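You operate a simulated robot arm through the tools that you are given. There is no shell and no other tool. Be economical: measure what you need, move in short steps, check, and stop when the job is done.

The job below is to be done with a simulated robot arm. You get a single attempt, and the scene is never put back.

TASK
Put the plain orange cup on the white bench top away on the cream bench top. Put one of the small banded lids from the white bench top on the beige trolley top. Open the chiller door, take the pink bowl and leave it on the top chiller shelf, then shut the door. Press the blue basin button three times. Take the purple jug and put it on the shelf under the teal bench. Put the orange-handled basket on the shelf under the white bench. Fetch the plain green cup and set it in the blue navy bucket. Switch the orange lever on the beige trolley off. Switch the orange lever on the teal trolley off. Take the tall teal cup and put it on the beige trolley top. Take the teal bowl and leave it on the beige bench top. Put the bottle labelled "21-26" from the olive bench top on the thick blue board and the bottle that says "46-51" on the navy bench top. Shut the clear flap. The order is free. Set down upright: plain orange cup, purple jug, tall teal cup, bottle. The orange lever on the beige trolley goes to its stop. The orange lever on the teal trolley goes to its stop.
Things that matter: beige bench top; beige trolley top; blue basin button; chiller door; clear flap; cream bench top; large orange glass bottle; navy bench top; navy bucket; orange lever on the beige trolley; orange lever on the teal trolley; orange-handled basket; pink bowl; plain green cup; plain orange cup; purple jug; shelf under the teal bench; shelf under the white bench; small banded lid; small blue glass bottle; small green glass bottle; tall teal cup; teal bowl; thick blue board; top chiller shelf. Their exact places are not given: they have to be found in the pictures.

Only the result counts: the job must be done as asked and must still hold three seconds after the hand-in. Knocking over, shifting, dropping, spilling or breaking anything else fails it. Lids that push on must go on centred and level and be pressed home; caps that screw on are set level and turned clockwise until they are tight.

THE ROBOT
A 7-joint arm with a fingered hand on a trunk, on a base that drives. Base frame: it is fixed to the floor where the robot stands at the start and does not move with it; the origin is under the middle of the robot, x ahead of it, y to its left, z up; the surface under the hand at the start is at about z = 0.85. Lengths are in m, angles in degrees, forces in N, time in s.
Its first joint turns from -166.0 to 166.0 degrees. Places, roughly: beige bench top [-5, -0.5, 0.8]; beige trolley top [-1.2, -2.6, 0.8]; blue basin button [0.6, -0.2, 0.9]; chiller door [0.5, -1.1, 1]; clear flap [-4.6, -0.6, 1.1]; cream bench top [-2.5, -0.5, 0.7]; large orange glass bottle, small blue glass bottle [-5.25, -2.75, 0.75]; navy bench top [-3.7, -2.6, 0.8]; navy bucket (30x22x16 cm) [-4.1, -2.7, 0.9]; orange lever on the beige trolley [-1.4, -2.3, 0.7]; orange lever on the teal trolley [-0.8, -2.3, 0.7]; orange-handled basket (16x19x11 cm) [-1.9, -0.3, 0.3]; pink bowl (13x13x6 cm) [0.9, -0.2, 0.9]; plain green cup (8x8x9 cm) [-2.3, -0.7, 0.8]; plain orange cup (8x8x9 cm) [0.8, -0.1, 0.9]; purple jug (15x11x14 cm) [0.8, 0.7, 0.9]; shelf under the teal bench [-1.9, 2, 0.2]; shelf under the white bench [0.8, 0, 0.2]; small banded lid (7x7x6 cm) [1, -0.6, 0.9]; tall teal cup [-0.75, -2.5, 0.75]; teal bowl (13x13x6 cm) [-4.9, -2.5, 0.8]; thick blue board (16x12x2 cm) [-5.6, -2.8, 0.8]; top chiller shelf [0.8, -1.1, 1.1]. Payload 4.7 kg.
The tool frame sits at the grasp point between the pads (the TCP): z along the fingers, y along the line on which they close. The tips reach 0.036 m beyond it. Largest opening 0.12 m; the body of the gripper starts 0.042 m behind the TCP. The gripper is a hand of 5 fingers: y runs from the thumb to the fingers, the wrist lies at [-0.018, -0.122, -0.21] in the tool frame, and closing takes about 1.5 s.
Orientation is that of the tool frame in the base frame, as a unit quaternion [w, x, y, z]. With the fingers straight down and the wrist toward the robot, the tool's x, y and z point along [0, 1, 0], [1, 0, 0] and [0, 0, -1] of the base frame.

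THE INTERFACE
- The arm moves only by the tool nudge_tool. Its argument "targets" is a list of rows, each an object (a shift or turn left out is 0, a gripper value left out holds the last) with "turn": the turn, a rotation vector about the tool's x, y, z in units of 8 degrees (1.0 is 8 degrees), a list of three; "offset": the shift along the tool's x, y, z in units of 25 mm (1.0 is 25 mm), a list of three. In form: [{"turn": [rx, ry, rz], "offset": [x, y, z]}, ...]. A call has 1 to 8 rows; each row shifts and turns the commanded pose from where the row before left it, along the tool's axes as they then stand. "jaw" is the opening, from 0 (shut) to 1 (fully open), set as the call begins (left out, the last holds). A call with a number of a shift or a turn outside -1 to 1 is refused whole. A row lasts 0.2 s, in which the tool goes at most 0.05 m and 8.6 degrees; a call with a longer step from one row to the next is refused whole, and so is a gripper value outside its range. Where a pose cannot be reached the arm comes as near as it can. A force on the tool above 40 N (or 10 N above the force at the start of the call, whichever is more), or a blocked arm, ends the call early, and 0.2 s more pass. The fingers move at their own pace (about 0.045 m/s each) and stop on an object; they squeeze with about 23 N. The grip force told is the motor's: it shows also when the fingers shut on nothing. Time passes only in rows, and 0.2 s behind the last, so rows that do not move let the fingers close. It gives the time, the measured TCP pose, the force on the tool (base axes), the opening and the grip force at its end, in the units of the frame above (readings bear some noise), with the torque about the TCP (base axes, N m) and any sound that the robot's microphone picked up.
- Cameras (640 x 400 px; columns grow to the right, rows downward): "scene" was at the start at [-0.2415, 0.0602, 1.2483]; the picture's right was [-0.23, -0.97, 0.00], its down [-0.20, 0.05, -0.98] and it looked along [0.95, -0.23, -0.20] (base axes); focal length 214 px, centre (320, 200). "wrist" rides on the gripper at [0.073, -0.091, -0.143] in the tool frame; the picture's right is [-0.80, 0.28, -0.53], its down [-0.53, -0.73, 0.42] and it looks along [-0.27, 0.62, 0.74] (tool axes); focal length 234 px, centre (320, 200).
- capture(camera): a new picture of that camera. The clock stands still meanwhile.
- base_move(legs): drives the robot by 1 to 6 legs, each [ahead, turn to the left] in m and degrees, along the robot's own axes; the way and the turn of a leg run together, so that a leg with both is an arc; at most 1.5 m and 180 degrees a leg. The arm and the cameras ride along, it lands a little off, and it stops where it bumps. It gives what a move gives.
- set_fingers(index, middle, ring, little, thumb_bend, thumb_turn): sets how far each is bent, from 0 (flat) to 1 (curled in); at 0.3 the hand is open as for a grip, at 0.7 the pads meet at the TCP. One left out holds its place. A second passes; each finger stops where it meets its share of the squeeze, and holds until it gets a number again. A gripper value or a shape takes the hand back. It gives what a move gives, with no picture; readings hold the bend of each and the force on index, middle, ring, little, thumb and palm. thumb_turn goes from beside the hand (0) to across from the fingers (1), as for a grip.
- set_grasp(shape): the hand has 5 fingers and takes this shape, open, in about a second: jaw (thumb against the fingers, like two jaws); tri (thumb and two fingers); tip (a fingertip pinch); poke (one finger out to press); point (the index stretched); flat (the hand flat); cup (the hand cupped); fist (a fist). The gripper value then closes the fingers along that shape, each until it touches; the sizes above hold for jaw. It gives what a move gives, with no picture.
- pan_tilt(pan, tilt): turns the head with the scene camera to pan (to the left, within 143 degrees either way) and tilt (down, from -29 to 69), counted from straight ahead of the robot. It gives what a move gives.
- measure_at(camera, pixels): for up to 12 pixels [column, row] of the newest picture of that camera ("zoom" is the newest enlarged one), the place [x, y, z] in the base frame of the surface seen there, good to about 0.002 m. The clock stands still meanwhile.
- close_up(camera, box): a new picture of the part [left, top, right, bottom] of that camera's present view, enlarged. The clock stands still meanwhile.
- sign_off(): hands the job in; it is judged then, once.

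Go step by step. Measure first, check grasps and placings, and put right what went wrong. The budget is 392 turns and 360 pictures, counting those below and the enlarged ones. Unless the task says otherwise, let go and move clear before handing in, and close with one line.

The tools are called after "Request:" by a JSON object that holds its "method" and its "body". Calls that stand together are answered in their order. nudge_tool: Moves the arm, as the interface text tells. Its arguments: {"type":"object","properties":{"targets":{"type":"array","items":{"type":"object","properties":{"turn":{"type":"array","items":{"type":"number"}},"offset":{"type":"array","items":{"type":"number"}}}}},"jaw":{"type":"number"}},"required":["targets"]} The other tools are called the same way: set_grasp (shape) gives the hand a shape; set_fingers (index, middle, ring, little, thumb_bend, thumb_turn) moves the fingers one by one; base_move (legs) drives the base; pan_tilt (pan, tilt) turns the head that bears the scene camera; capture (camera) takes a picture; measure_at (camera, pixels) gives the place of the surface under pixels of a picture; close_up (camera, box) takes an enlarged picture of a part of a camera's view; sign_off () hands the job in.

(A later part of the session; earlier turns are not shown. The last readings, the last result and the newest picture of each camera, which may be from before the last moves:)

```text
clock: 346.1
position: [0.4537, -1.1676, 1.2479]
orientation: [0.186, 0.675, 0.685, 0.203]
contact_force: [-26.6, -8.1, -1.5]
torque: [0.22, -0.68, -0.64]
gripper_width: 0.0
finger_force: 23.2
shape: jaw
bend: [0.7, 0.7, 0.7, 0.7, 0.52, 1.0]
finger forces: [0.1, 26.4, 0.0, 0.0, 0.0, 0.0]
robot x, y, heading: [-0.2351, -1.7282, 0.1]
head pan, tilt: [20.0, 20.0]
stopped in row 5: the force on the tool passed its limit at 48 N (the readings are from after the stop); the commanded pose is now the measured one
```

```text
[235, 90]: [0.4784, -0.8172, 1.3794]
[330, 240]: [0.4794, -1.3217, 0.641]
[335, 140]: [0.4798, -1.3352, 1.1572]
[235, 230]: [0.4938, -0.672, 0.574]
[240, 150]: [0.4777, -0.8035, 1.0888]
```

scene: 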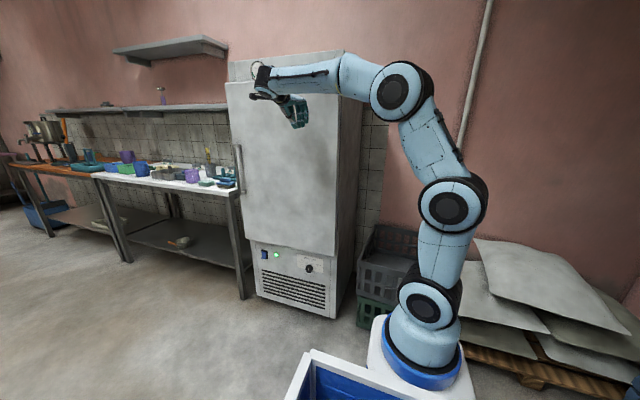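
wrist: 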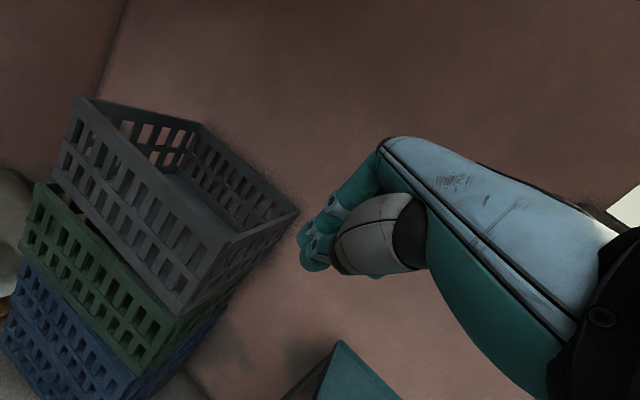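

Door face is at x=0.478 at both ends: shut. Retract the arm to centre and drive to the white bench for a lid.

Request:
{"method": "nudge_tool", "body": {"targets": [{"offset": [0, -0.85, -0.53]}, {"offset": [0, -0.85, -0.53]}, {"offset": [-1, -0.5, -0.31]}, {"offset": [-1, -0.5, -0.31]}, {"offset": [-1, 0, 0]}, {"offset": [-1, 0, 0]}, {"offset": [-1, 0, 0]}, {"offset": [-1, 0, 0]}]}}

Request:
{"method": "nudge_tool", "body": {"jaw": 1, "targets": [{"offset": [-1, 0, 0], "turn": [0.8, 0, 0]}, {"offset": [-1, 0, 0], "turn": [0.8, 0, 0]}, {"offset": [-1, 0, 0], "turn": [0.8, 0, 0]}, {"offset": [-1, 0, 0], "turn": [0.8, 0, 0]}, {"offset": [-1, 0, 0], "turn": [0.8, 0, 0]}, {"offset": [-1, 0, 0]}, {"offset": [-1, 0, 0]}, {"offset": [-1, 0, 0]}]}}

Request:
{"method": "base_move", "body": {"legs": [[-0.45, 0], [0, 90], [1.35, 0], [0, -90], [0.6, 0]]}}

Request:
{"method": "capture", "body": {"camera": "wrist"}}

Request:
{"method": "pan_tilt", "body": {"pan": -10, "tilt": 15}}

Request:
{"method": "capture", "body": {"camera": "scene"}}

```text
clock: 347.9
position: [0.3793, -1.3196, 1.2419]
orientation: [0.186, 0.675, 0.685, 0.202]
contact_force: [-0.1, 0.8, -0.5]
torque: [-0.02, 0.01, -0.05]
gripper_width: 0.0
finger_force: 23.0
shape: jaw
bend: [0.7, 0.7, 0.7, 0.7, 0.52, 1.0]
finger forces: [0.0, 0.1, 0.0, 0.1, 0.0, 0.0]
robot x, y, heading: [-0.2362, -1.7293, 0.3]
head pan, tilt: [20.0, 20.0]
```

```text
clock: 349.6
position: [0.384, -1.5211, 1.2397]
orientation: [-0.007, 0.701, 0.714, 0.005]
contact_force: [-0.2, 0.7, 0.1]
torque: [0.01, 0.0, -0.01]
gripper_width: 0.1198
finger_force: 0.1
shape: jaw
bend: [0.3, 0.3, 0.3, 0.3, 0.3, 0.98]
finger forces: [0.0, 0.0, 0.1, 0.1, 0.1, 0.0]
robot x, y, heading: [-0.2354, -1.7289, 0.0]
head pan, tilt: [20.0, 20.0]
```

```text
clock: 369.4
position: [0.5508, -0.2992, 1.2395]
orientation: [-0.006, 0.732, 0.682, 0.006]
contact_force: [-0.6, 0.3, -0.2]
torque: [-0.01, 0.02, -0.01]
gripper_width: 0.1198
finger_force: 0.0
shape: jaw
bend: [0.3, 0.3, 0.3, 0.3, 0.3, 0.98]
finger forces: [0.0, 0.1, 0.0, 0.0, 0.1, 0.0]
robot x, y, heading: [-0.0866, -0.4477, -5.3]
head pan, tilt: [20.0, 20.0]
```

```text
227 pictures are left
```

wrist: 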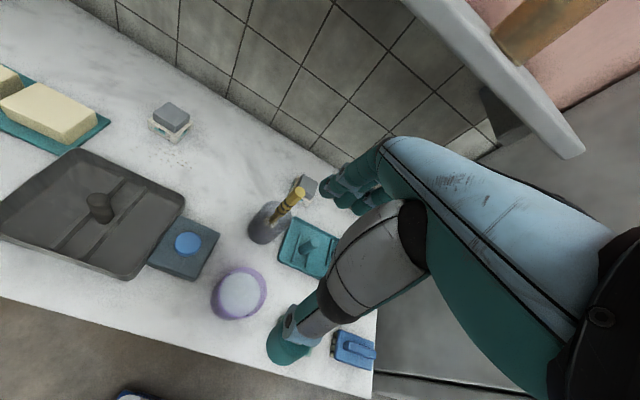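

```text
clock: 370.4
position: [0.5498, -0.2992, 1.2392]
orientation: [-0.006, 0.732, 0.681, 0.007]
contact_force: [0.2, -0.1, 0.6]
torque: [0.0, 0.02, -0.01]
gripper_width: 0.12
finger_force: 0.1
shape: jaw
bend: [0.3, 0.3, 0.3, 0.3, 0.3, 0.98]
finger forces: [0.0, 0.0, 0.0, 0.1, 0.0, 0.0]
robot x, y, heading: [-0.0862, -0.4507, -4.9]
head pan, tilt: [-10.0, 15.0]
```

```text
226 pictures are left
```

scene: 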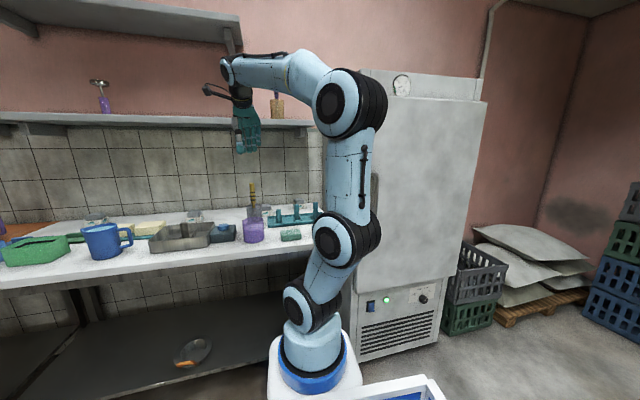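

Take the isolated lid at wrist (170,118); zoom to understand it.

Request:
{"method": "close_up", "body": {"camera": "wrist", "box": [130, 80, 220, 160]}}

Request:
{"method": "measure_at", "body": {"camera": "zoom", "pixels": [[165, 180], [250, 140], [430, 235], [330, 290], [290, 210], [130, 260], [310, 395], [460, 320], [220, 300], [380, 340]]}}

Request:
{"method": "close_up", "body": {"camera": "scene", "box": [60, 190, 340, 280]}}

```text
5.00 times, centred on (175, 120) of wrist
```

zoom: 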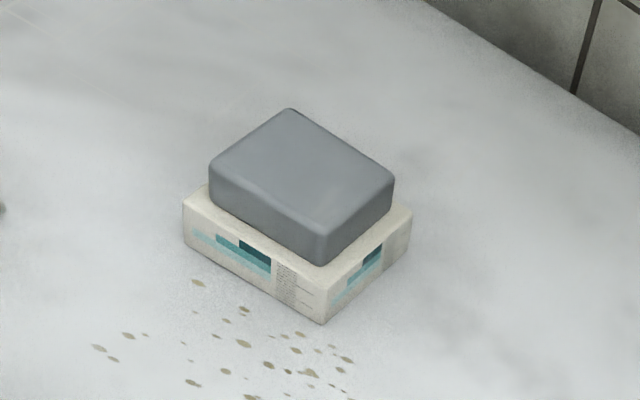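

```text
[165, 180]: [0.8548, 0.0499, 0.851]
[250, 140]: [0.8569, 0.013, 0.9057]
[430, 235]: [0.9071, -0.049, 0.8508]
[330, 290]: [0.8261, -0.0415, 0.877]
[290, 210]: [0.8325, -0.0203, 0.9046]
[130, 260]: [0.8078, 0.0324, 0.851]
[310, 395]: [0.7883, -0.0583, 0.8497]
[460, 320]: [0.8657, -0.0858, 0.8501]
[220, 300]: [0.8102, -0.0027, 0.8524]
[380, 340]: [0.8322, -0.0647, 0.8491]
```

```text
2.29 times, centred on (200, 235) of scene
```

zoom: 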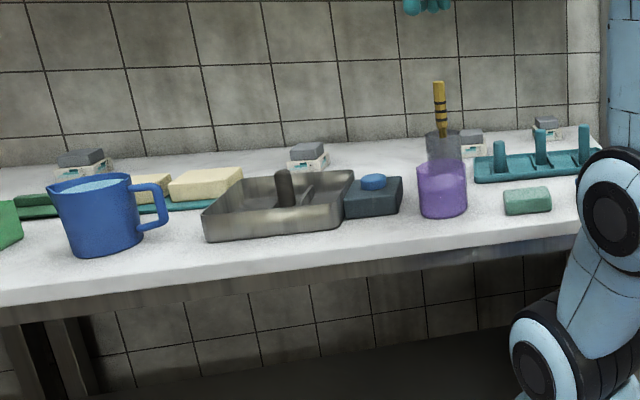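

Compare all four lid-like objects for size and bands.

Request:
{"method": "close_up", "body": {"camera": "scene", "box": [180, 205, 215, 230]}}

Request:
{"method": "close_up", "body": {"camera": "scene", "box": [250, 235, 310, 265]}}

Request:
{"method": "close_up", "body": {"camera": "scene", "box": [80, 245, 115, 270]}}

Request:
{"method": "close_up", "body": {"camera": "scene", "box": [255, 230, 325, 270]}}

```text
16.00 times, centred on (198, 218) of scene
```

zoom: 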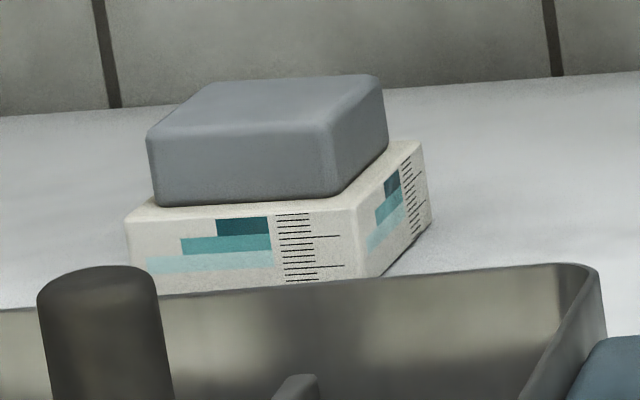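

```text
10.67 times, centred on (280, 250) of scene
```

zoom: 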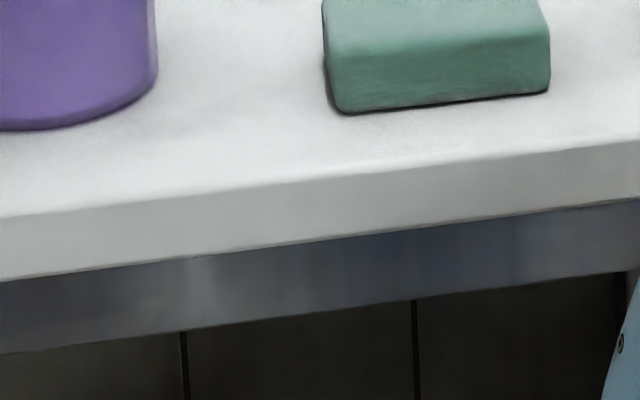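

```text
16.00 times, centred on (98, 258) of scene
```

zoom: 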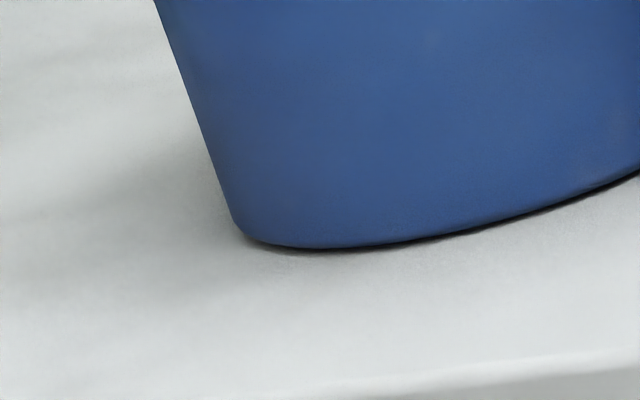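

```text
9.14 times, centred on (290, 250) of scene
```

zoom: 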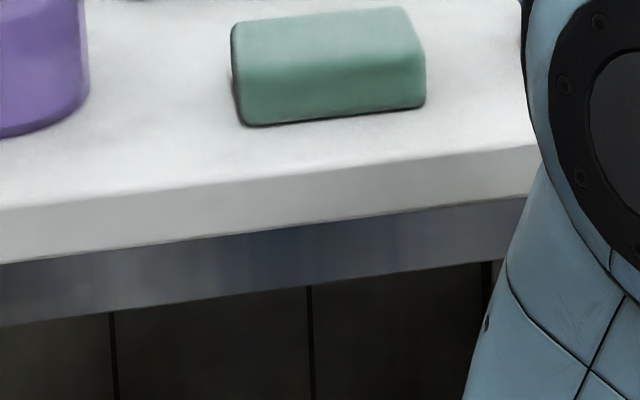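

Request:
{"method": "close_up", "body": {"camera": "scene", "box": [250, 193, 315, 223]}}

Request:
{"method": "measure_at", "body": {"camera": "zoom", "pixels": [[100, 190], [140, 190], [430, 80], [490, 80], [460, 50], [130, 150]]}}

Request:
{"method": "close_up", "body": {"camera": "scene", "box": [75, 205, 125, 235]}}

```text
9.85 times, centred on (282, 208) of scene
```

zoom: 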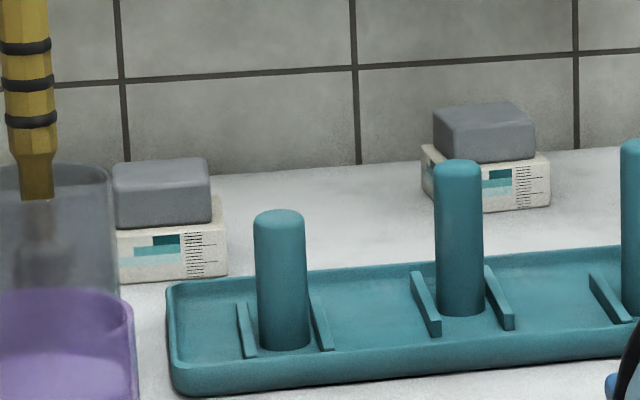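

```text
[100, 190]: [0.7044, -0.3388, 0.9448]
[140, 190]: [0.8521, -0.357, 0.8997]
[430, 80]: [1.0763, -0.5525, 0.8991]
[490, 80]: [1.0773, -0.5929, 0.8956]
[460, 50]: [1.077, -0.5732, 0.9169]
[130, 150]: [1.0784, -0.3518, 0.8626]
```

```text
12.80 times, centred on (100, 220) of scene
```

zoom: 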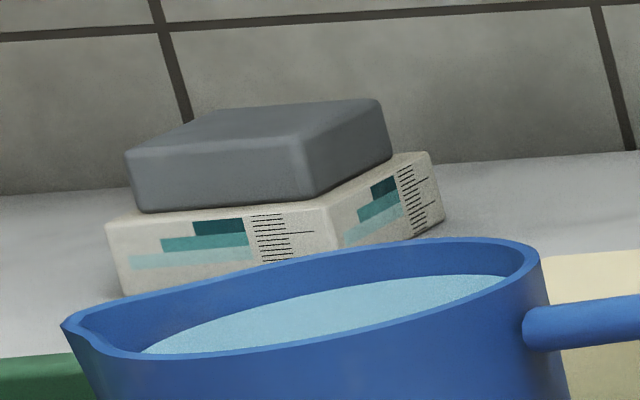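

Request:
{"method": "close_up", "body": {"camera": "scene", "box": [285, 193, 315, 223]}}

Request:
{"method": "measure_at", "body": {"camera": "zoom", "pixels": [[210, 130], [310, 150], [380, 140], [385, 170], [305, 100], [230, 70], [360, 70], [300, 60]]}}

Request:
{"method": "close_up", "body": {"camera": "wrist", "box": [130, 80, 220, 160]}}

Request:
{"method": "measure_at", "body": {"camera": "zoom", "pixels": [[186, 208], [186, 235], [322, 275], [322, 318], [408, 215], [405, 245], [212, 165], [288, 112], [392, 185], [318, 240]]}}

```text
13.33 times, centred on (300, 208) of scene
```

zoom: 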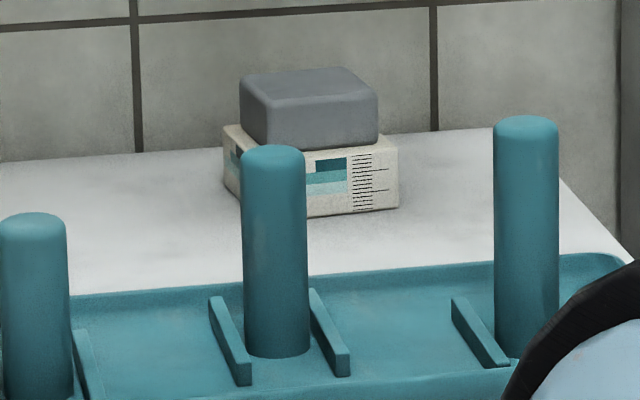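

```text
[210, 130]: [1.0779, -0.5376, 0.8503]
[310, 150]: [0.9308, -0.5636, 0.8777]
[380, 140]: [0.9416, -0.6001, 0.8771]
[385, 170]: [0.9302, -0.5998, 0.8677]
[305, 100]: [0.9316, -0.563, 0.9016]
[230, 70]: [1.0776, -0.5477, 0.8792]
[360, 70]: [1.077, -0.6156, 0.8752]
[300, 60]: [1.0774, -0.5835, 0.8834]
```

```text
5.00 times, centred on (175, 120) of wrist
```

zoom: 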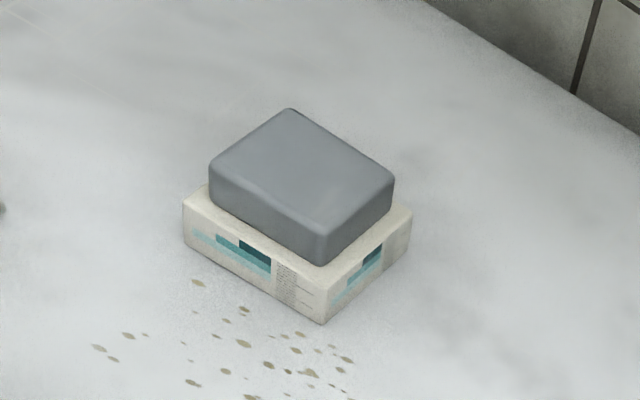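

```text
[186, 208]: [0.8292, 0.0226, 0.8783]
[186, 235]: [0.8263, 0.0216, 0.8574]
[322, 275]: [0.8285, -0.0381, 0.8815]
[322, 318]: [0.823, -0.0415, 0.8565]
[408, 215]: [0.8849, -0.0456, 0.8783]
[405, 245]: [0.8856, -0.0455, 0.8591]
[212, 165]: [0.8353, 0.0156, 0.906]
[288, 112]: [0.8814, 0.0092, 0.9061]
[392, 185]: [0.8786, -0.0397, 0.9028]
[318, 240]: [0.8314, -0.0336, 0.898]
```

The isolated lid measures 6.4×6.3×5.7 cm, matching "small". Turn 30° left and close in so it is straight ahead, then align tool yaw to its sides.

Request:
{"method": "base_move", "body": {"legs": [[0, 30], [0.12, 0]]}}

Request:
{"method": "nudge_tool", "body": {"targets": [{"turn": [0, 0, 0.9]}, {"turn": [0, 0, 0.9]}, {"turn": [0, 0, 0.9]}, {"turn": [0, 0, 0.9]}]}}

Request:
{"method": "capture", "body": {"camera": "wrist"}}

```text
clock: 373.1
position: [0.5037, 0.0451, 1.2397]
orientation: [-0.007, 0.533, 0.846, 0.005]
contact_force: [0.3, 0.0, 0.5]
torque: [0.0, -0.01, 0.02]
gripper_width: 0.1198
finger_force: 0.0
shape: jaw
bend: [0.3, 0.3, 0.3, 0.3, 0.3, 0.98]
finger forces: [0.1, 0.1, 0.0, 0.0, 0.1, 0.0]
robot x, y, heading: [0.0243, -0.4009, 24.7]
head pan, tilt: [-10.0, 15.0]
```

```text
clock: 374.1
position: [0.5048, 0.0444, 1.2386]
orientation: [-0.008, 0.728, 0.685, 0.002]
contact_force: [0.7, 0.0, -0.2]
torque: [0.03, -0.01, -0.01]
gripper_width: 0.1197
finger_force: 0.0
shape: jaw
bend: [0.3, 0.3, 0.3, 0.3, 0.3, 0.98]
finger forces: [0.0, 0.0, 0.1, 0.1, 0.0, 0.1]
robot x, y, heading: [0.0214, -0.3957, 24.7]
head pan, tilt: [-10.0, 15.0]
```

```text
215 pictures are left
```

wrist: 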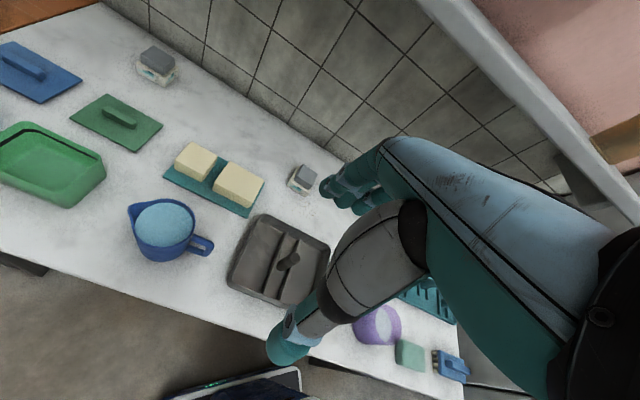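

Tool yaw now matches the lid. Move above it.

Request:
{"method": "nudge_tool", "body": {"targets": [{"offset": [-0.09, 0.88, 0.3]}, {"offset": [-0.09, 0.88, 0.3]}, {"offset": [-0.09, 0.88, 0.3]}, {"offset": [-0.09, 0.88, 0.3]}, {"offset": [-0.09, 0.88, 0.3]}, {"offset": [-0.09, 0.88, 0.3]}, {"offset": [-0.09, 0.88, 0.3]}, {"offset": [-0.09, 0.88, 0.3]}]}}

Request:
{"method": "nudge_tool", "body": {"targets": [{"offset": [-0.09, 0.88, 0.8]}, {"offset": [-0.09, 0.88, 0.8]}, {"offset": [-0.09, 0.88, 0.8]}, {"offset": [-0.09, 0.88, 0.8]}, {"offset": [-0.09, 0.88, 0.8]}, {"offset": [-0.09, 0.88, 0.8]}, {"offset": [-0.09, 0.88, 0.8]}, {"offset": [-0.09, 0.88, 0.8]}]}}

Request:
{"method": "capture", "body": {"camera": "wrist"}}

```text
clock: 375.9
position: [0.6785, 0.018, 1.177]
orientation: [-0.009, 0.727, 0.686, 0.003]
contact_force: [-0.4, -1.0, -0.5]
torque: [0.02, 0.04, -0.01]
gripper_width: 0.1197
finger_force: 0.0
shape: jaw
bend: [0.3, 0.3, 0.3, 0.3, 0.3, 0.98]
finger forces: [0.0, 0.0, 0.0, 0.0, 0.0, 0.1]
robot x, y, heading: [0.0236, -0.3986, 24.4]
head pan, tilt: [-10.0, 15.0]
```

```text
clock: 377.7
position: [0.8522, -0.0095, 1.0182]
orientation: [-0.009, 0.727, 0.686, 0.004]
contact_force: [-1.1, 0.3, 0.4]
torque: [0.0, 0.0, -0.02]
gripper_width: 0.1195
finger_force: 0.1
shape: jaw
bend: [0.3, 0.3, 0.3, 0.3, 0.3, 0.98]
finger forces: [0.1, 0.0, 0.0, 0.0, 0.1, 0.0]
robot x, y, heading: [0.0252, -0.3959, 24.5]
head pan, tilt: [-10.0, 15.0]
```

```text
214 pictures are left
```

wrist: 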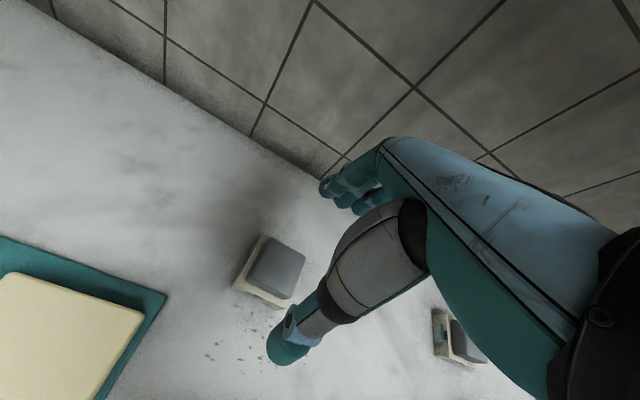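

Descend onto the lid and close.

Request:
{"method": "nudge_tool", "body": {"targets": [{"offset": [-0.1, 0.15, 0.8]}, {"offset": [0, 0, 0.8]}, {"offset": [0, 0, 0.8]}, {"offset": [0, 0, 0.8]}, {"offset": [0, 0, 0.8]}, {"offset": [0, 0, 0.8]}]}}

Request:
{"method": "nudge_tool", "body": {"jaw": 0, "targets": [{}, {}, {}, {}, {}]}}

Request:
{"method": "close_up", "body": {"camera": "wrist", "box": [220, 140, 400, 340]}}

```text
clock: 379.1
position: [0.8547, -0.0078, 0.8957]
orientation: [-0.009, 0.728, 0.686, 0.003]
contact_force: [-0.6, 0.5, 0.0]
torque: [0.02, -0.03, 0.04]
gripper_width: 0.12
finger_force: 0.0
shape: jaw
bend: [0.3, 0.3, 0.3, 0.3, 0.3, 0.98]
finger forces: [0.0, 0.1, 0.0, 0.0, 0.0, 0.0]
robot x, y, heading: [0.0259, -0.397, 24.5]
head pan, tilt: [-10.0, 15.0]
```

```text
clock: 380.3
position: [0.855, -0.0071, 0.8961]
orientation: [-0.008, 0.726, 0.687, 0.003]
contact_force: [0.5, -0.8, 0.4]
torque: [-0.01, -0.02, 0.0]
gripper_width: 0.0613
finger_force: 23.1
shape: jaw
bend: [0.74, 0.45, 0.42, 0.44, 0.69, 1.0]
finger forces: [11.3, 6.5, 2.6, 0.0, 20.4, 0.0]
robot x, y, heading: [0.0206, -0.3998, 24.7]
head pan, tilt: [-10.0, 15.0]
```

```text
2.00 times, centred on (310, 240) of wrist
```

zoom: 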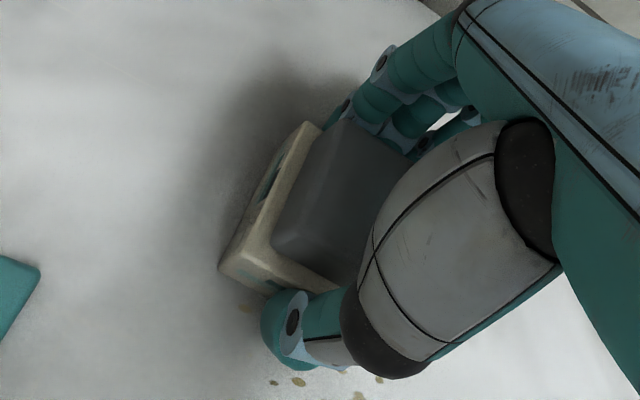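

Held firmly. Lift, retract, and drive to the beige trolley's front.

Request:
{"method": "nudge_tool", "body": {"targets": [{"offset": [0, 0, -0.6]}, {"offset": [0, 0, -0.8]}, {"offset": [0, 0, -1]}, {"offset": [0, 0, -1]}, {"offset": [0, 0, -1]}, {"offset": [0, 0, -1]}, {"offset": [0, 0, -1]}, {"offset": [0, 0, -1]}]}}

Request:
{"method": "nudge_tool", "body": {"targets": [{"offset": [-0.3, -1, -0.5]}, {"offset": [-0.3, -1, -0.5]}, {"offset": [-0.3, -1, -0.5]}, {"offset": [-0.3, -1, -0.5]}, {"offset": [-0.3, -1, 0]}, {"offset": [-0.3, -1, 0]}, {"offset": [-0.3, -1, 0]}, {"offset": [-0.3, -1, 0]}]}}

Request:
{"method": "base_move", "body": {"legs": [[-0.5, 0], [0, -114.6], [1.1, 0], [0, -90], [0.78, 0], [0, 90]]}}

Request:
{"method": "pan_tilt", "body": {"pan": 0, "tilt": 25}}

Request:
{"method": "capture", "body": {"camera": "scene"}}

Request:
{"method": "capture", "body": {"camera": "wrist"}}

```text
clock: 382.1
position: [0.8571, -0.0108, 1.0822]
orientation: [-0.009, 0.727, 0.686, 0.003]
contact_force: [0.5, 0.5, -2.0]
torque: [-0.02, 0.03, -0.04]
gripper_width: 0.0613
finger_force: 22.7
shape: jaw
bend: [0.74, 0.45, 0.42, 0.44, 0.69, 1.0]
finger forces: [11.3, 6.5, 2.7, 0.1, 20.5, 0.1]
robot x, y, heading: [0.0253, -0.3944, 24.6]
head pan, tilt: [-10.0, 15.0]
```

```text
clock: 383.9
position: [0.6545, -0.0604, 1.1302]
orientation: [-0.009, 0.727, 0.686, 0.003]
contact_force: [0.4, -0.5, -2.0]
torque: [-0.02, 0.04, -0.02]
gripper_width: 0.0614
finger_force: 23.1
shape: jaw
bend: [0.74, 0.45, 0.42, 0.44, 0.69, 1.0]
finger forces: [11.4, 6.5, 2.7, 0.1, 20.7, 0.0]
robot x, y, heading: [0.0248, -0.3986, 24.7]
head pan, tilt: [-10.0, 15.0]
```

```text
clock: 408.4
position: [-1.2127, -2.3967, 1.1314]
orientation: [-0.003, 0.967, -0.255, 0.008]
contact_force: [0.3, 0.2, -1.2]
torque: [0.01, 0.02, 0.0]
gripper_width: 0.0602
finger_force: 22.8
shape: jaw
bend: [0.74, 0.45, 0.43, 0.44, 0.7, 1.0]
finger forces: [10.8, 6.1, 2.5, 0.1, 19.6, 0.0]
robot x, y, heading: [-1.2392, -1.6844, -91.7]
head pan, tilt: [-10.0, 15.0]
```

```text
clock: 409.1
position: [-1.2136, -2.3966, 1.1312]
orientation: [-0.003, 0.967, -0.255, 0.008]
contact_force: [-0.4, -0.2, -0.7]
torque: [0.01, -0.02, -0.02]
gripper_width: 0.0598
finger_force: 23.3
shape: jaw
bend: [0.74, 0.45, 0.43, 0.44, 0.7, 1.0]
finger forces: [11.0, 6.1, 2.6, 0.0, 19.5, 0.0]
robot x, y, heading: [-1.2381, -1.6816, -91.7]
head pan, tilt: [0.0, 25.0]
```

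```text
212 pictures are left
```

scene: 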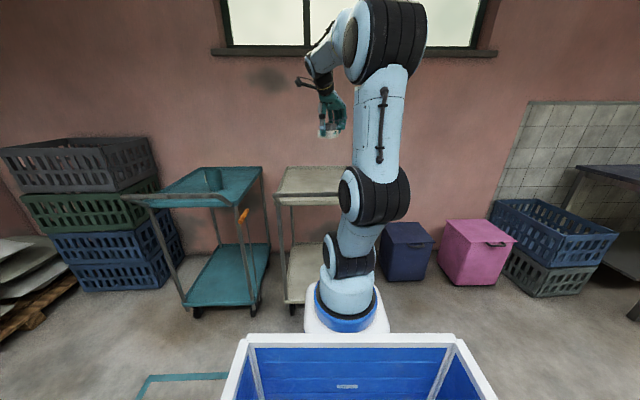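

```text
211 pictures are left
```

wrist: 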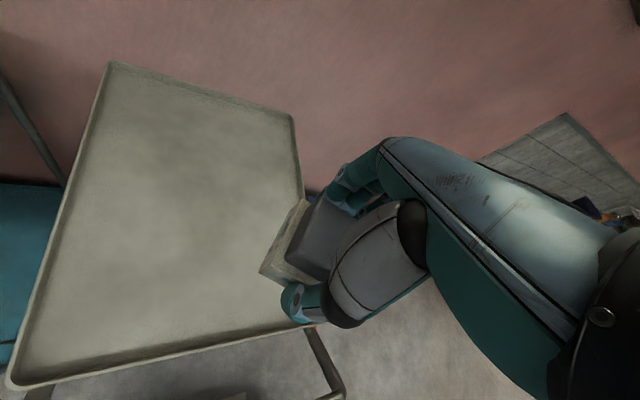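

The beige trolley top is empty. Measure its surface and edges.

Request:
{"method": "measure_at", "body": {"camera": "wrist", "pixels": [[112, 66], [290, 115], [15, 380], [300, 320], [150, 250], [200, 180], [240, 260], [260, 200], [320, 350], [100, 330]]}}

Request:
{"method": "close_up", "body": {"camera": "scene", "box": [120, 150, 400, 325]}}

```text
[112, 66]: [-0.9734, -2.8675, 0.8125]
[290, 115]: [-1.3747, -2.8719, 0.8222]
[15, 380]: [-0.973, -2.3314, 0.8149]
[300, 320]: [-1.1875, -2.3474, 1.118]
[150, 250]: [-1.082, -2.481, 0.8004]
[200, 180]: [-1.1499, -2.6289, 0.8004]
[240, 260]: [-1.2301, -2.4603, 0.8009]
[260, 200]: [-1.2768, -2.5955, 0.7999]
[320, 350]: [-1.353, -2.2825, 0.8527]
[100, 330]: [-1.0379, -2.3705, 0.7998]
```

```text
2.29 times, centred on (260, 238) of scene
```

zoom: 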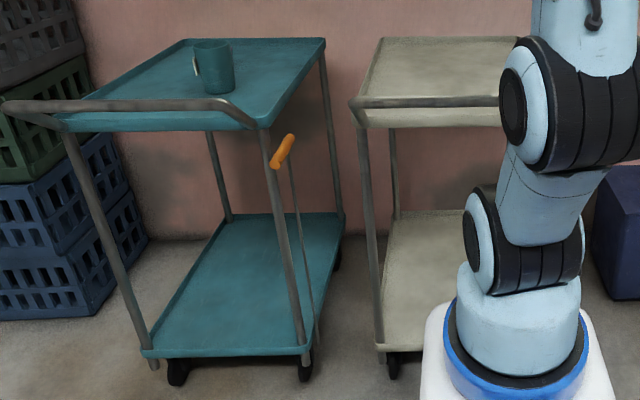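

Place the lid at about (-1.25,-2.60). Move over and lower.

Request:
{"method": "nudge_tool", "body": {"targets": [{"offset": [0.34, 0.97, 0]}, {"offset": [0.34, 0.97, 0]}, {"offset": [0.34, 0.97, 0]}, {"offset": [0.34, 0.97, 0]}, {"offset": [0.34, 0.97, 0]}, {"offset": [0.34, 0.97, 0]}, {"offset": [0.34, 0.97, 0]}, {"offset": [0.34, 0.97, 0]}]}}

Request:
{"method": "nudge_tool", "body": {"targets": [{"offset": [0, 0, 1]}, {"offset": [0, 0, 1]}, {"offset": [0, 0, 1]}, {"offset": [0, 0, 1]}, {"offset": [0, 0, 1]}, {"offset": [0, 0, 1]}, {"offset": [0, 0, 1]}, {"offset": [0, 0, 1]}]}}

Request:
{"method": "nudge_tool", "body": {"targets": [{"offset": [0, 0, 0.9]}, {"offset": [0, 0, 0.9]}, {"offset": [0, 0, 0.8]}, {"offset": [0, 0, 0.3]}, {"offset": [0, 0, 0.2]}, {"offset": [0, 0, 0.15]}]}}

Request:
{"method": "capture", "body": {"camera": "wrist"}}

```text
clock: 410.9
position: [-1.2491, -2.5992, 1.1331]
orientation: [-0.002, 0.967, -0.255, 0.009]
contact_force: [-0.4, 1.1, -0.2]
torque: [-0.02, 0.03, -0.02]
gripper_width: 0.06
finger_force: 23.3
shape: jaw
bend: [0.74, 0.45, 0.43, 0.44, 0.7, 1.0]
finger forces: [11.1, 6.0, 2.6, 0.0, 19.9, 0.0]
robot x, y, heading: [-1.2375, -1.6844, -91.7]
head pan, tilt: [0.0, 25.0]
```

```text
clock: 412.7
position: [-1.247, -2.5981, 0.9322]
orientation: [-0.001, 0.967, -0.256, 0.009]
contact_force: [-0.8, 0.7, -0.8]
torque: [0.01, -0.01, 0.01]
gripper_width: 0.0599
finger_force: 23.5
shape: jaw
bend: [0.74, 0.45, 0.43, 0.44, 0.7, 1.0]
finger forces: [11.0, 6.1, 2.6, 0.1, 19.7, 0.0]
robot x, y, heading: [-1.2408, -1.6815, -91.8]
head pan, tilt: [0.0, 25.0]
```

```text
clock: 414.1
position: [-1.2455, -2.5976, 0.8482]
orientation: [-0.002, 0.967, -0.255, 0.008]
contact_force: [0.5, -0.5, -1.6]
torque: [0.03, -0.02, 0.01]
gripper_width: 0.0599
finger_force: 22.7
shape: jaw
bend: [0.74, 0.45, 0.43, 0.44, 0.7, 1.0]
finger forces: [11.0, 6.0, 2.5, 0.0, 19.7, 0.1]
robot x, y, heading: [-1.2359, -1.6825, -91.4]
head pan, tilt: [0.0, 25.0]
```

```text
209 pictures are left
```

wrist: 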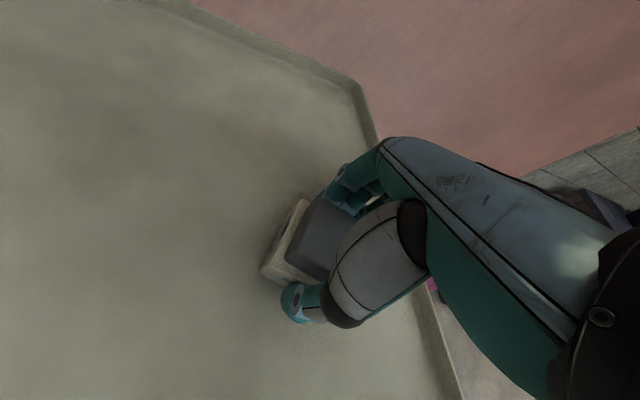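

Request:
{"method": "nudge_tool", "body": {"targets": [{"offset": [0, 0, 0.1]}, {"offset": [0, 0, 0.1]}]}}

```text
clock: 414.7
position: [-1.2449, -2.5996, 0.8462]
orientation: [0.0, 0.967, -0.255, 0.01]
contact_force: [-0.4, 1.8, 5.8]
torque: [0.05, 0.03, 0.03]
gripper_width: 0.0601
finger_force: 23.1
shape: jaw
bend: [0.74, 0.45, 0.43, 0.44, 0.7, 1.0]
finger forces: [11.3, 6.1, 2.8, 0.1, 21.2, 0.2]
robot x, y, heading: [-1.2376, -1.6804, -91.7]
head pan, tilt: [0.0, 25.0]
```

Contact. Release and rise.

Request:
{"method": "nudge_tool", "body": {"jaw": 0.85, "targets": [{"offset": [0, 0, -0.04]}, {}, {}, {}, {}, {}]}}

Request:
{"method": "nudge_tool", "body": {"targets": [{"offset": [0, 0, -0.5]}, {"offset": [0, 0, -0.8]}, {"offset": [0, 0, -1]}, {"offset": [0, 0, -1]}, {"offset": [0, 0, -1]}, {"offset": [0, 0, -1]}, {"offset": [0, 0, -1]}, {"offset": [0, 0, -1]}]}}

Request:
{"method": "capture", "body": {"camera": "wrist"}}

```text
clock: 416.1
position: [-1.2454, -2.5983, 0.8459]
orientation: [-0.002, 0.967, -0.255, 0.009]
contact_force: [-0.5, 0.1, -0.4]
torque: [0.02, -0.02, -0.04]
gripper_width: 0.1017
finger_force: 0.0
shape: jaw
bend: [0.26, 0.33, 0.31, 0.32, 0.47, 0.99]
finger forces: [0.1, 0.0, 0.1, 0.0, 0.0, 0.0]
robot x, y, heading: [-1.2393, -1.6824, -91.7]
head pan, tilt: [0.0, 25.0]
```

```text
clock: 417.9
position: [-1.2491, -2.5985, 1.0265]
orientation: [-0.003, 0.967, -0.256, 0.008]
contact_force: [0.7, -0.2, -0.1]
torque: [0.04, -0.02, 0.02]
gripper_width: 0.1018
finger_force: 0.0
shape: jaw
bend: [0.26, 0.33, 0.31, 0.32, 0.47, 0.99]
finger forces: [0.1, 0.0, 0.0, 0.0, 0.0, 0.1]
robot x, y, heading: [-1.2363, -1.6809, -91.8]
head pan, tilt: [0.0, 25.0]
```

```text
208 pictures are left
```

wrist: 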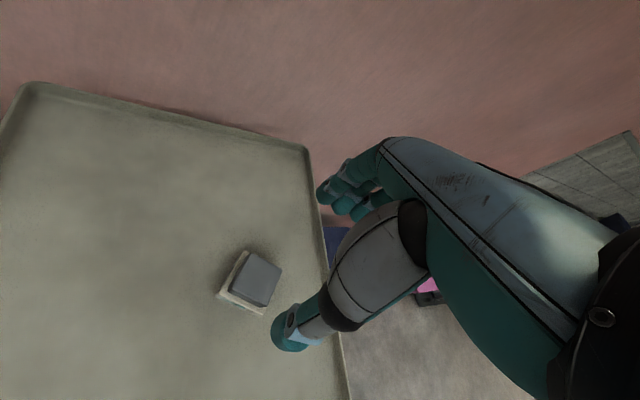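

Lid is on the trolley. Now look at the levers: raise, retract and view them.

Request:
{"method": "nudge_tool", "body": {"targets": [{"offset": [0, -0.5, -0.8]}, {"offset": [-0.3, -0.9, -0.5]}, {"offset": [-0.3, -0.9, 0]}, {"offset": [-0.3, -0.9, 0]}, {"offset": [-0.3, -0.9, 0]}, {"offset": [-0.3, -0.9, 0]}, {"offset": [-0.3, -0.9, 0]}, {"offset": [-0.3, -0.9, 0]}]}}

Request:
{"method": "base_move", "body": {"legs": [[-0.25, 1.7]]}}

Request:
{"method": "pan_tilt", "body": {"pan": 0, "tilt": 25}}

Request:
{"method": "capture", "body": {"camera": "scene"}}

Request:
{"method": "close_up", "body": {"camera": "scene", "box": [120, 160, 280, 320]}}

Request:
{"method": "capture", "body": {"camera": "wrist"}}

```text
clock: 419.7
position: [-1.2102, -2.4256, 1.0598]
orientation: [-0.002, 0.967, -0.256, 0.009]
contact_force: [-0.2, -0.7, -1.1]
torque: [0.03, 0.02, 0.01]
gripper_width: 0.1017
finger_force: 0.1
shape: jaw
bend: [0.26, 0.33, 0.31, 0.32, 0.47, 0.99]
finger forces: [0.1, 0.0, 0.1, 0.0, 0.0, 0.1]
robot x, y, heading: [-1.2362, -1.6833, -91.8]
head pan, tilt: [0.0, 25.0]
```

```text
clock: 421.6
position: [-1.1853, -2.1698, 1.0597]
orientation: [-0.003, 0.97, -0.242, 0.009]
contact_force: [0.5, 0.2, 0.1]
torque: [-0.03, -0.01, 0.01]
gripper_width: 0.1015
finger_force: 0.0
shape: jaw
bend: [0.26, 0.33, 0.31, 0.32, 0.47, 0.99]
finger forces: [0.1, 0.0, 0.0, 0.0, 0.1, 0.0]
robot x, y, heading: [-1.2321, -1.4283, -90.3]
head pan, tilt: [0.0, 25.0]
```

```text
clock: 422.2
position: [-1.1848, -2.1689, 1.0612]
orientation: [-0.003, 0.97, -0.242, 0.009]
contact_force: [0.0, 0.1, -0.4]
torque: [-0.01, 0.0, 0.01]
gripper_width: 0.1018
finger_force: 0.1
shape: jaw
bend: [0.26, 0.33, 0.31, 0.32, 0.47, 0.99]
finger forces: [0.0, 0.0, 0.0, 0.0, 0.0, 0.1]
robot x, y, heading: [-1.2342, -1.4266, -89.9]
head pan, tilt: [0.0, 25.0]
```

```text
207 pictures are left
```

scene: 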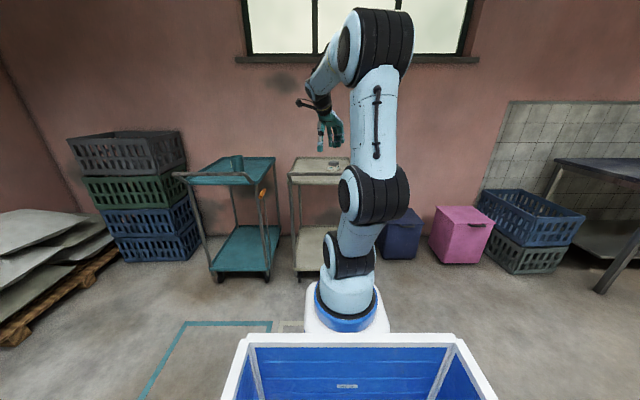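

```text
2.50 times, centred on (200, 240) of scene
```

zoom: 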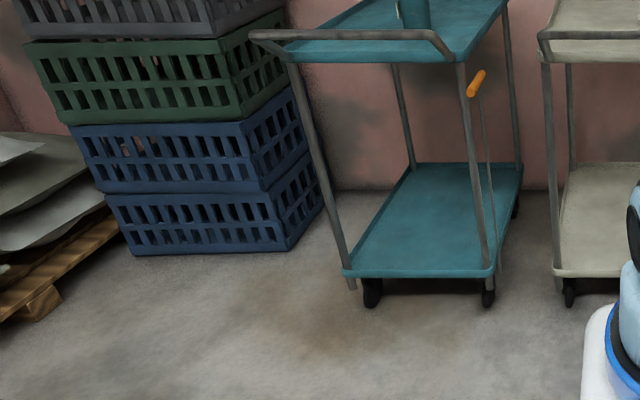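

```text
205 pictures are left
```

wrist: 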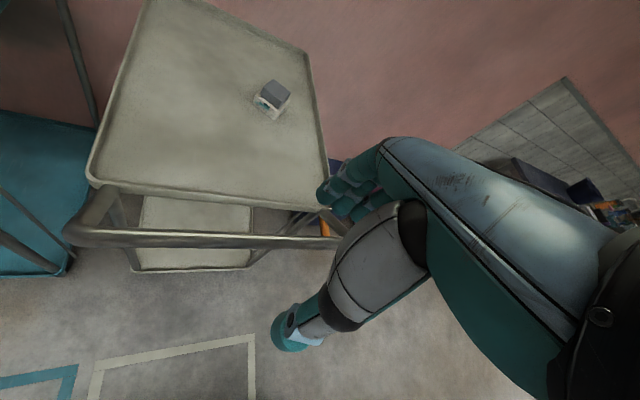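

Zoom on the teal trolley's lever at scene (265,193).

Request:
{"method": "close_up", "body": {"camera": "scene", "box": [245, 180, 285, 206]}}

Request:
{"method": "measure_at", "body": {"camera": "zoom", "pixels": [[290, 180], [320, 130], [260, 240], [300, 230], [235, 170], [200, 120], [330, 120]]}}

```text
15.38 times, centred on (265, 193) of scene
```

zoom: 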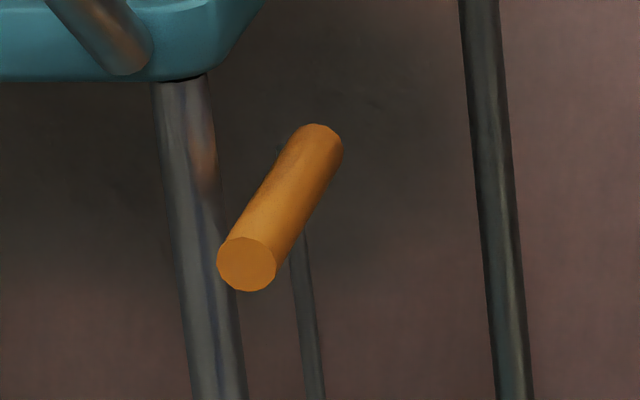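

```text
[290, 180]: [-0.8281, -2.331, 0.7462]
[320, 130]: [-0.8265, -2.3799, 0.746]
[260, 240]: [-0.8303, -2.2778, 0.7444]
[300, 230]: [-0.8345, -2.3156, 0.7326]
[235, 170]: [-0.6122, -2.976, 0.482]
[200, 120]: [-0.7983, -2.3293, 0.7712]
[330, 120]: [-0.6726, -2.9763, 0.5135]
```

The grip is a horizontal cylinder along y on a thin vertical rod. I need a better view of both levers from their side (−x), so drive to x≈-1.8.

Request:
{"method": "base_move", "body": {"legs": [[0, -90], [0.65, 0], [0, 90]]}}

Request:
{"method": "pan_tilt", "body": {"pan": 25, "tilt": 30}}

Request:
{"method": "capture", "body": {"camera": "scene"}}

```text
clock: 433.5
position: [-1.872, -2.157, 1.0609]
orientation: [-0.002, 0.966, -0.257, 0.009]
contact_force: [-1.1, 0.0, -0.2]
torque: [-0.01, 0.02, 0.06]
gripper_width: 0.1016
finger_force: 0.0
shape: jaw
bend: [0.26, 0.33, 0.31, 0.32, 0.47, 0.99]
finger forces: [0.0, 0.1, 0.0, 0.0, 0.0, 0.0]
robot x, y, heading: [-1.8988, -1.4153, -92.1]
head pan, tilt: [0.0, 25.0]
```

```text
clock: 434.4
position: [-1.8718, -2.1578, 1.0603]
orientation: [-0.003, 0.966, -0.258, 0.008]
contact_force: [0.5, -1.0, -0.1]
torque: [-0.02, -0.01, 0.0]
gripper_width: 0.1019
finger_force: 0.1
shape: jaw
bend: [0.26, 0.33, 0.31, 0.32, 0.47, 0.99]
finger forces: [0.0, 0.1, 0.0, 0.0, 0.1, 0.1]
robot x, y, heading: [-1.8965, -1.4128, -91.7]
head pan, tilt: [25.0, 30.0]
```

```text
203 pictures are left
```

scene: 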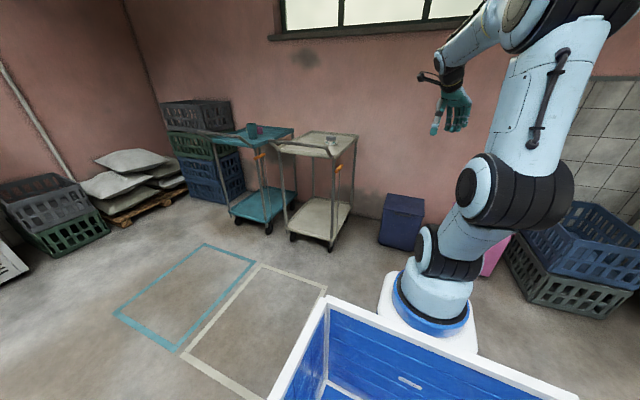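

Request:
{"method": "close_up", "body": {"camera": "scene", "box": [220, 120, 370, 250]}}

Request:
{"method": "close_up", "body": {"camera": "scene", "box": [310, 150, 360, 250]}}

Request:
{"method": "measure_at", "body": {"camera": "zoom", "pixels": [[330, 85], [300, 80], [290, 310], [320, 60], [340, 100]]}}

```text
3.08 times, centred on (295, 185) of scene
```

zoom: 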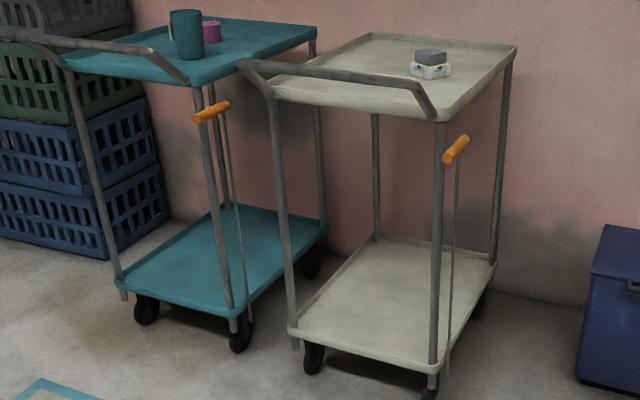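

```text
4.00 times, centred on (335, 200) of scene
```

zoom: 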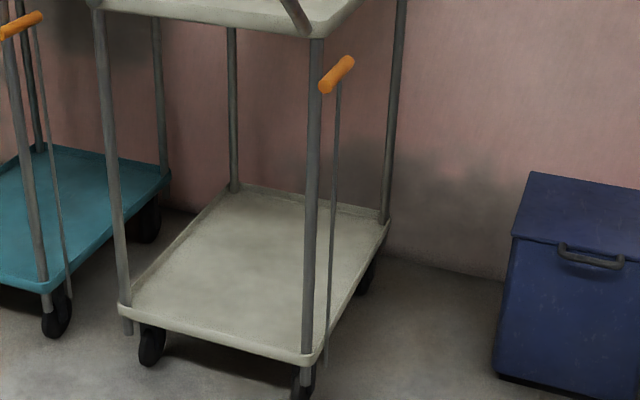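

```text
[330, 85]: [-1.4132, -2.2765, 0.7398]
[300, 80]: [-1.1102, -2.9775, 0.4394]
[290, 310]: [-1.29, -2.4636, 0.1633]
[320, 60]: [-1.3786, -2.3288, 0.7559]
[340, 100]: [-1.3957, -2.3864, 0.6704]
```

Measure several points along each rod to learn its lean.

Request:
{"method": "measure_at", "body": {"camera": "zoom", "pixels": [[338, 120], [336, 160], [334, 200], [332, 250], [329, 310], [327, 350], [345, 62], [312, 200], [308, 320], [316, 60]]}}

Request:
{"method": "close_up", "body": {"camera": "scene", "box": [300, 225, 340, 255]}}

Request:
{"method": "measure_at", "body": {"camera": "zoom", "pixels": [[330, 80], [325, 160], [320, 230], [318, 300]]}}

```text
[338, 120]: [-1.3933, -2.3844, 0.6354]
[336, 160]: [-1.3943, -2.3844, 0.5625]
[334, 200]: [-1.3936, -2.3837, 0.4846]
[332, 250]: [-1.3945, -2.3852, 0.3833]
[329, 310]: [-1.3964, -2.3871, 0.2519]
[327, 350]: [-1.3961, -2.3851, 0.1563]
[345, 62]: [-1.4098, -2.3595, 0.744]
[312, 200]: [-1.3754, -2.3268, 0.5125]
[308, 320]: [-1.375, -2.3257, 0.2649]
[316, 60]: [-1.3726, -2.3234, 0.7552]
```

```text
13.33 times, centred on (320, 240) of scene
```

zoom: 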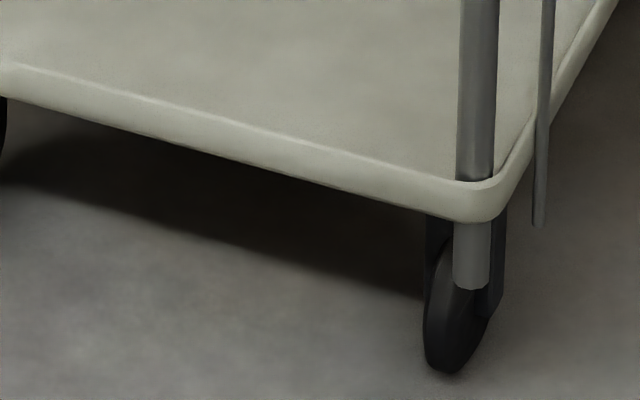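

```text
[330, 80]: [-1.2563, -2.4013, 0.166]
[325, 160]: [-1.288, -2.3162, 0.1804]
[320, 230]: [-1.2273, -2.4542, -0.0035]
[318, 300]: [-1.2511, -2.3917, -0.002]
```

Rod is exactly vertical at (-1.394,-2.385); the orange grip points toward +y from its top (near end (-1.413,-2.277,0.74)). I'll test which way it moves, gently, with poking fingers from the front. Drive to x≈-1.42.

Request:
{"method": "base_move", "body": {"legs": [[0, 91.7], [0.46, 0], [0, -90]]}}

Request:
{"method": "set_grasp", "body": {"shape": "poke"}}

Request:
{"method": "nudge_tool", "body": {"targets": [{"turn": [0, 0, -0.9]}, {"turn": [0, 0, -0.9]}, {"turn": [0, 0, -0.9]}, {"turn": [0, 0, -0.9]}]}}

Request:
{"method": "capture", "body": {"camera": "wrist"}}

```text
clock: 444.9
position: [-1.3842, -2.1537, 1.061]
orientation: [-0.002, 0.971, -0.238, 0.008]
contact_force: [0.4, 0.6, 0.0]
torque: [-0.02, 0.02, -0.02]
gripper_width: 0.102
finger_force: 0.1
shape: jaw
bend: [0.26, 0.33, 0.31, 0.32, 0.47, 0.99]
finger forces: [0.1, 0.0, 0.0, 0.0, 0.0, 0.1]
robot x, y, heading: [-1.4344, -1.4121, -89.6]
head pan, tilt: [25.0, 30.0]
```

```text
clock: 445.8
position: [-1.3842, -2.1538, 1.0605]
orientation: [-0.002, 0.971, -0.238, 0.009]
contact_force: [0.5, 0.8, 0.2]
torque: [0.02, 0.0, 0.0]
gripper_width: 0.0001
finger_force: 0.1
shape: poke
bend: [0.7, 0.7, 0.99, 0.99, 1.0, 1.0]
finger forces: [0.0, 0.0, 0.0, 0.0, 0.0, 0.1]
robot x, y, heading: [-1.4371, -1.4132, -89.7]
head pan, tilt: [25.0, 30.0]
```

```text
clock: 446.8
position: [-1.3839, -2.1538, 1.0601]
orientation: [0.0, 1.0, 0.011, 0.009]
contact_force: [0.0, 0.1, 0.3]
torque: [-0.01, -0.04, 0.0]
gripper_width: 0.0001
finger_force: 0.2
shape: poke
bend: [0.7, 0.7, 0.99, 0.99, 1.0, 1.0]
finger forces: [0.0, 0.1, 0.0, 0.0, 0.0, 0.0]
robot x, y, heading: [-1.4401, -1.4115, -89.4]
head pan, tilt: [25.0, 30.0]
```

```text
199 pictures are left
```

wrist: 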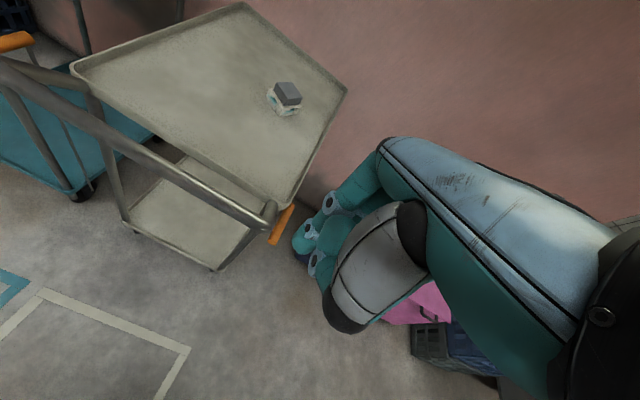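

Request:
{"method": "close_up", "body": {"camera": "wrist", "box": [235, 185, 305, 260]}}

Request:
{"method": "measure_at", "body": {"camera": "zoom", "pixels": [[300, 320], [340, 270], [390, 200], [420, 150], [220, 200], [320, 130], [280, 290], [400, 210]]}}

```text
5.33 times, centred on (270, 222) of wrist
```

zoom: 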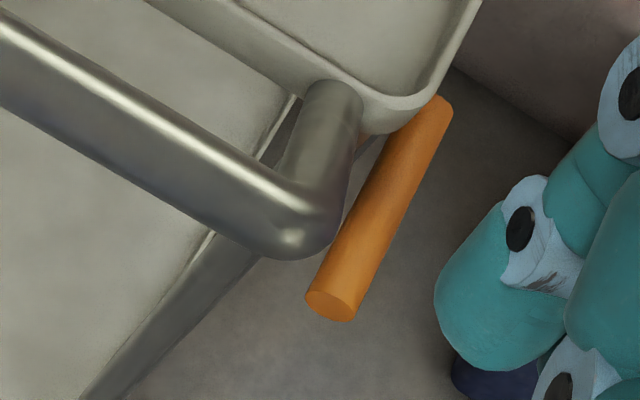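

```text
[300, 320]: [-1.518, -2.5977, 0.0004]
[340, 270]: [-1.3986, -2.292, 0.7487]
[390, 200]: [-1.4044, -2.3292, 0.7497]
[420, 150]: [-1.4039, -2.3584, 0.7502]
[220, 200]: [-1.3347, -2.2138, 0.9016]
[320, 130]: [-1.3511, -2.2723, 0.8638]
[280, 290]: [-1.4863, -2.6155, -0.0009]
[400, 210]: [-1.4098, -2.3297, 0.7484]
```

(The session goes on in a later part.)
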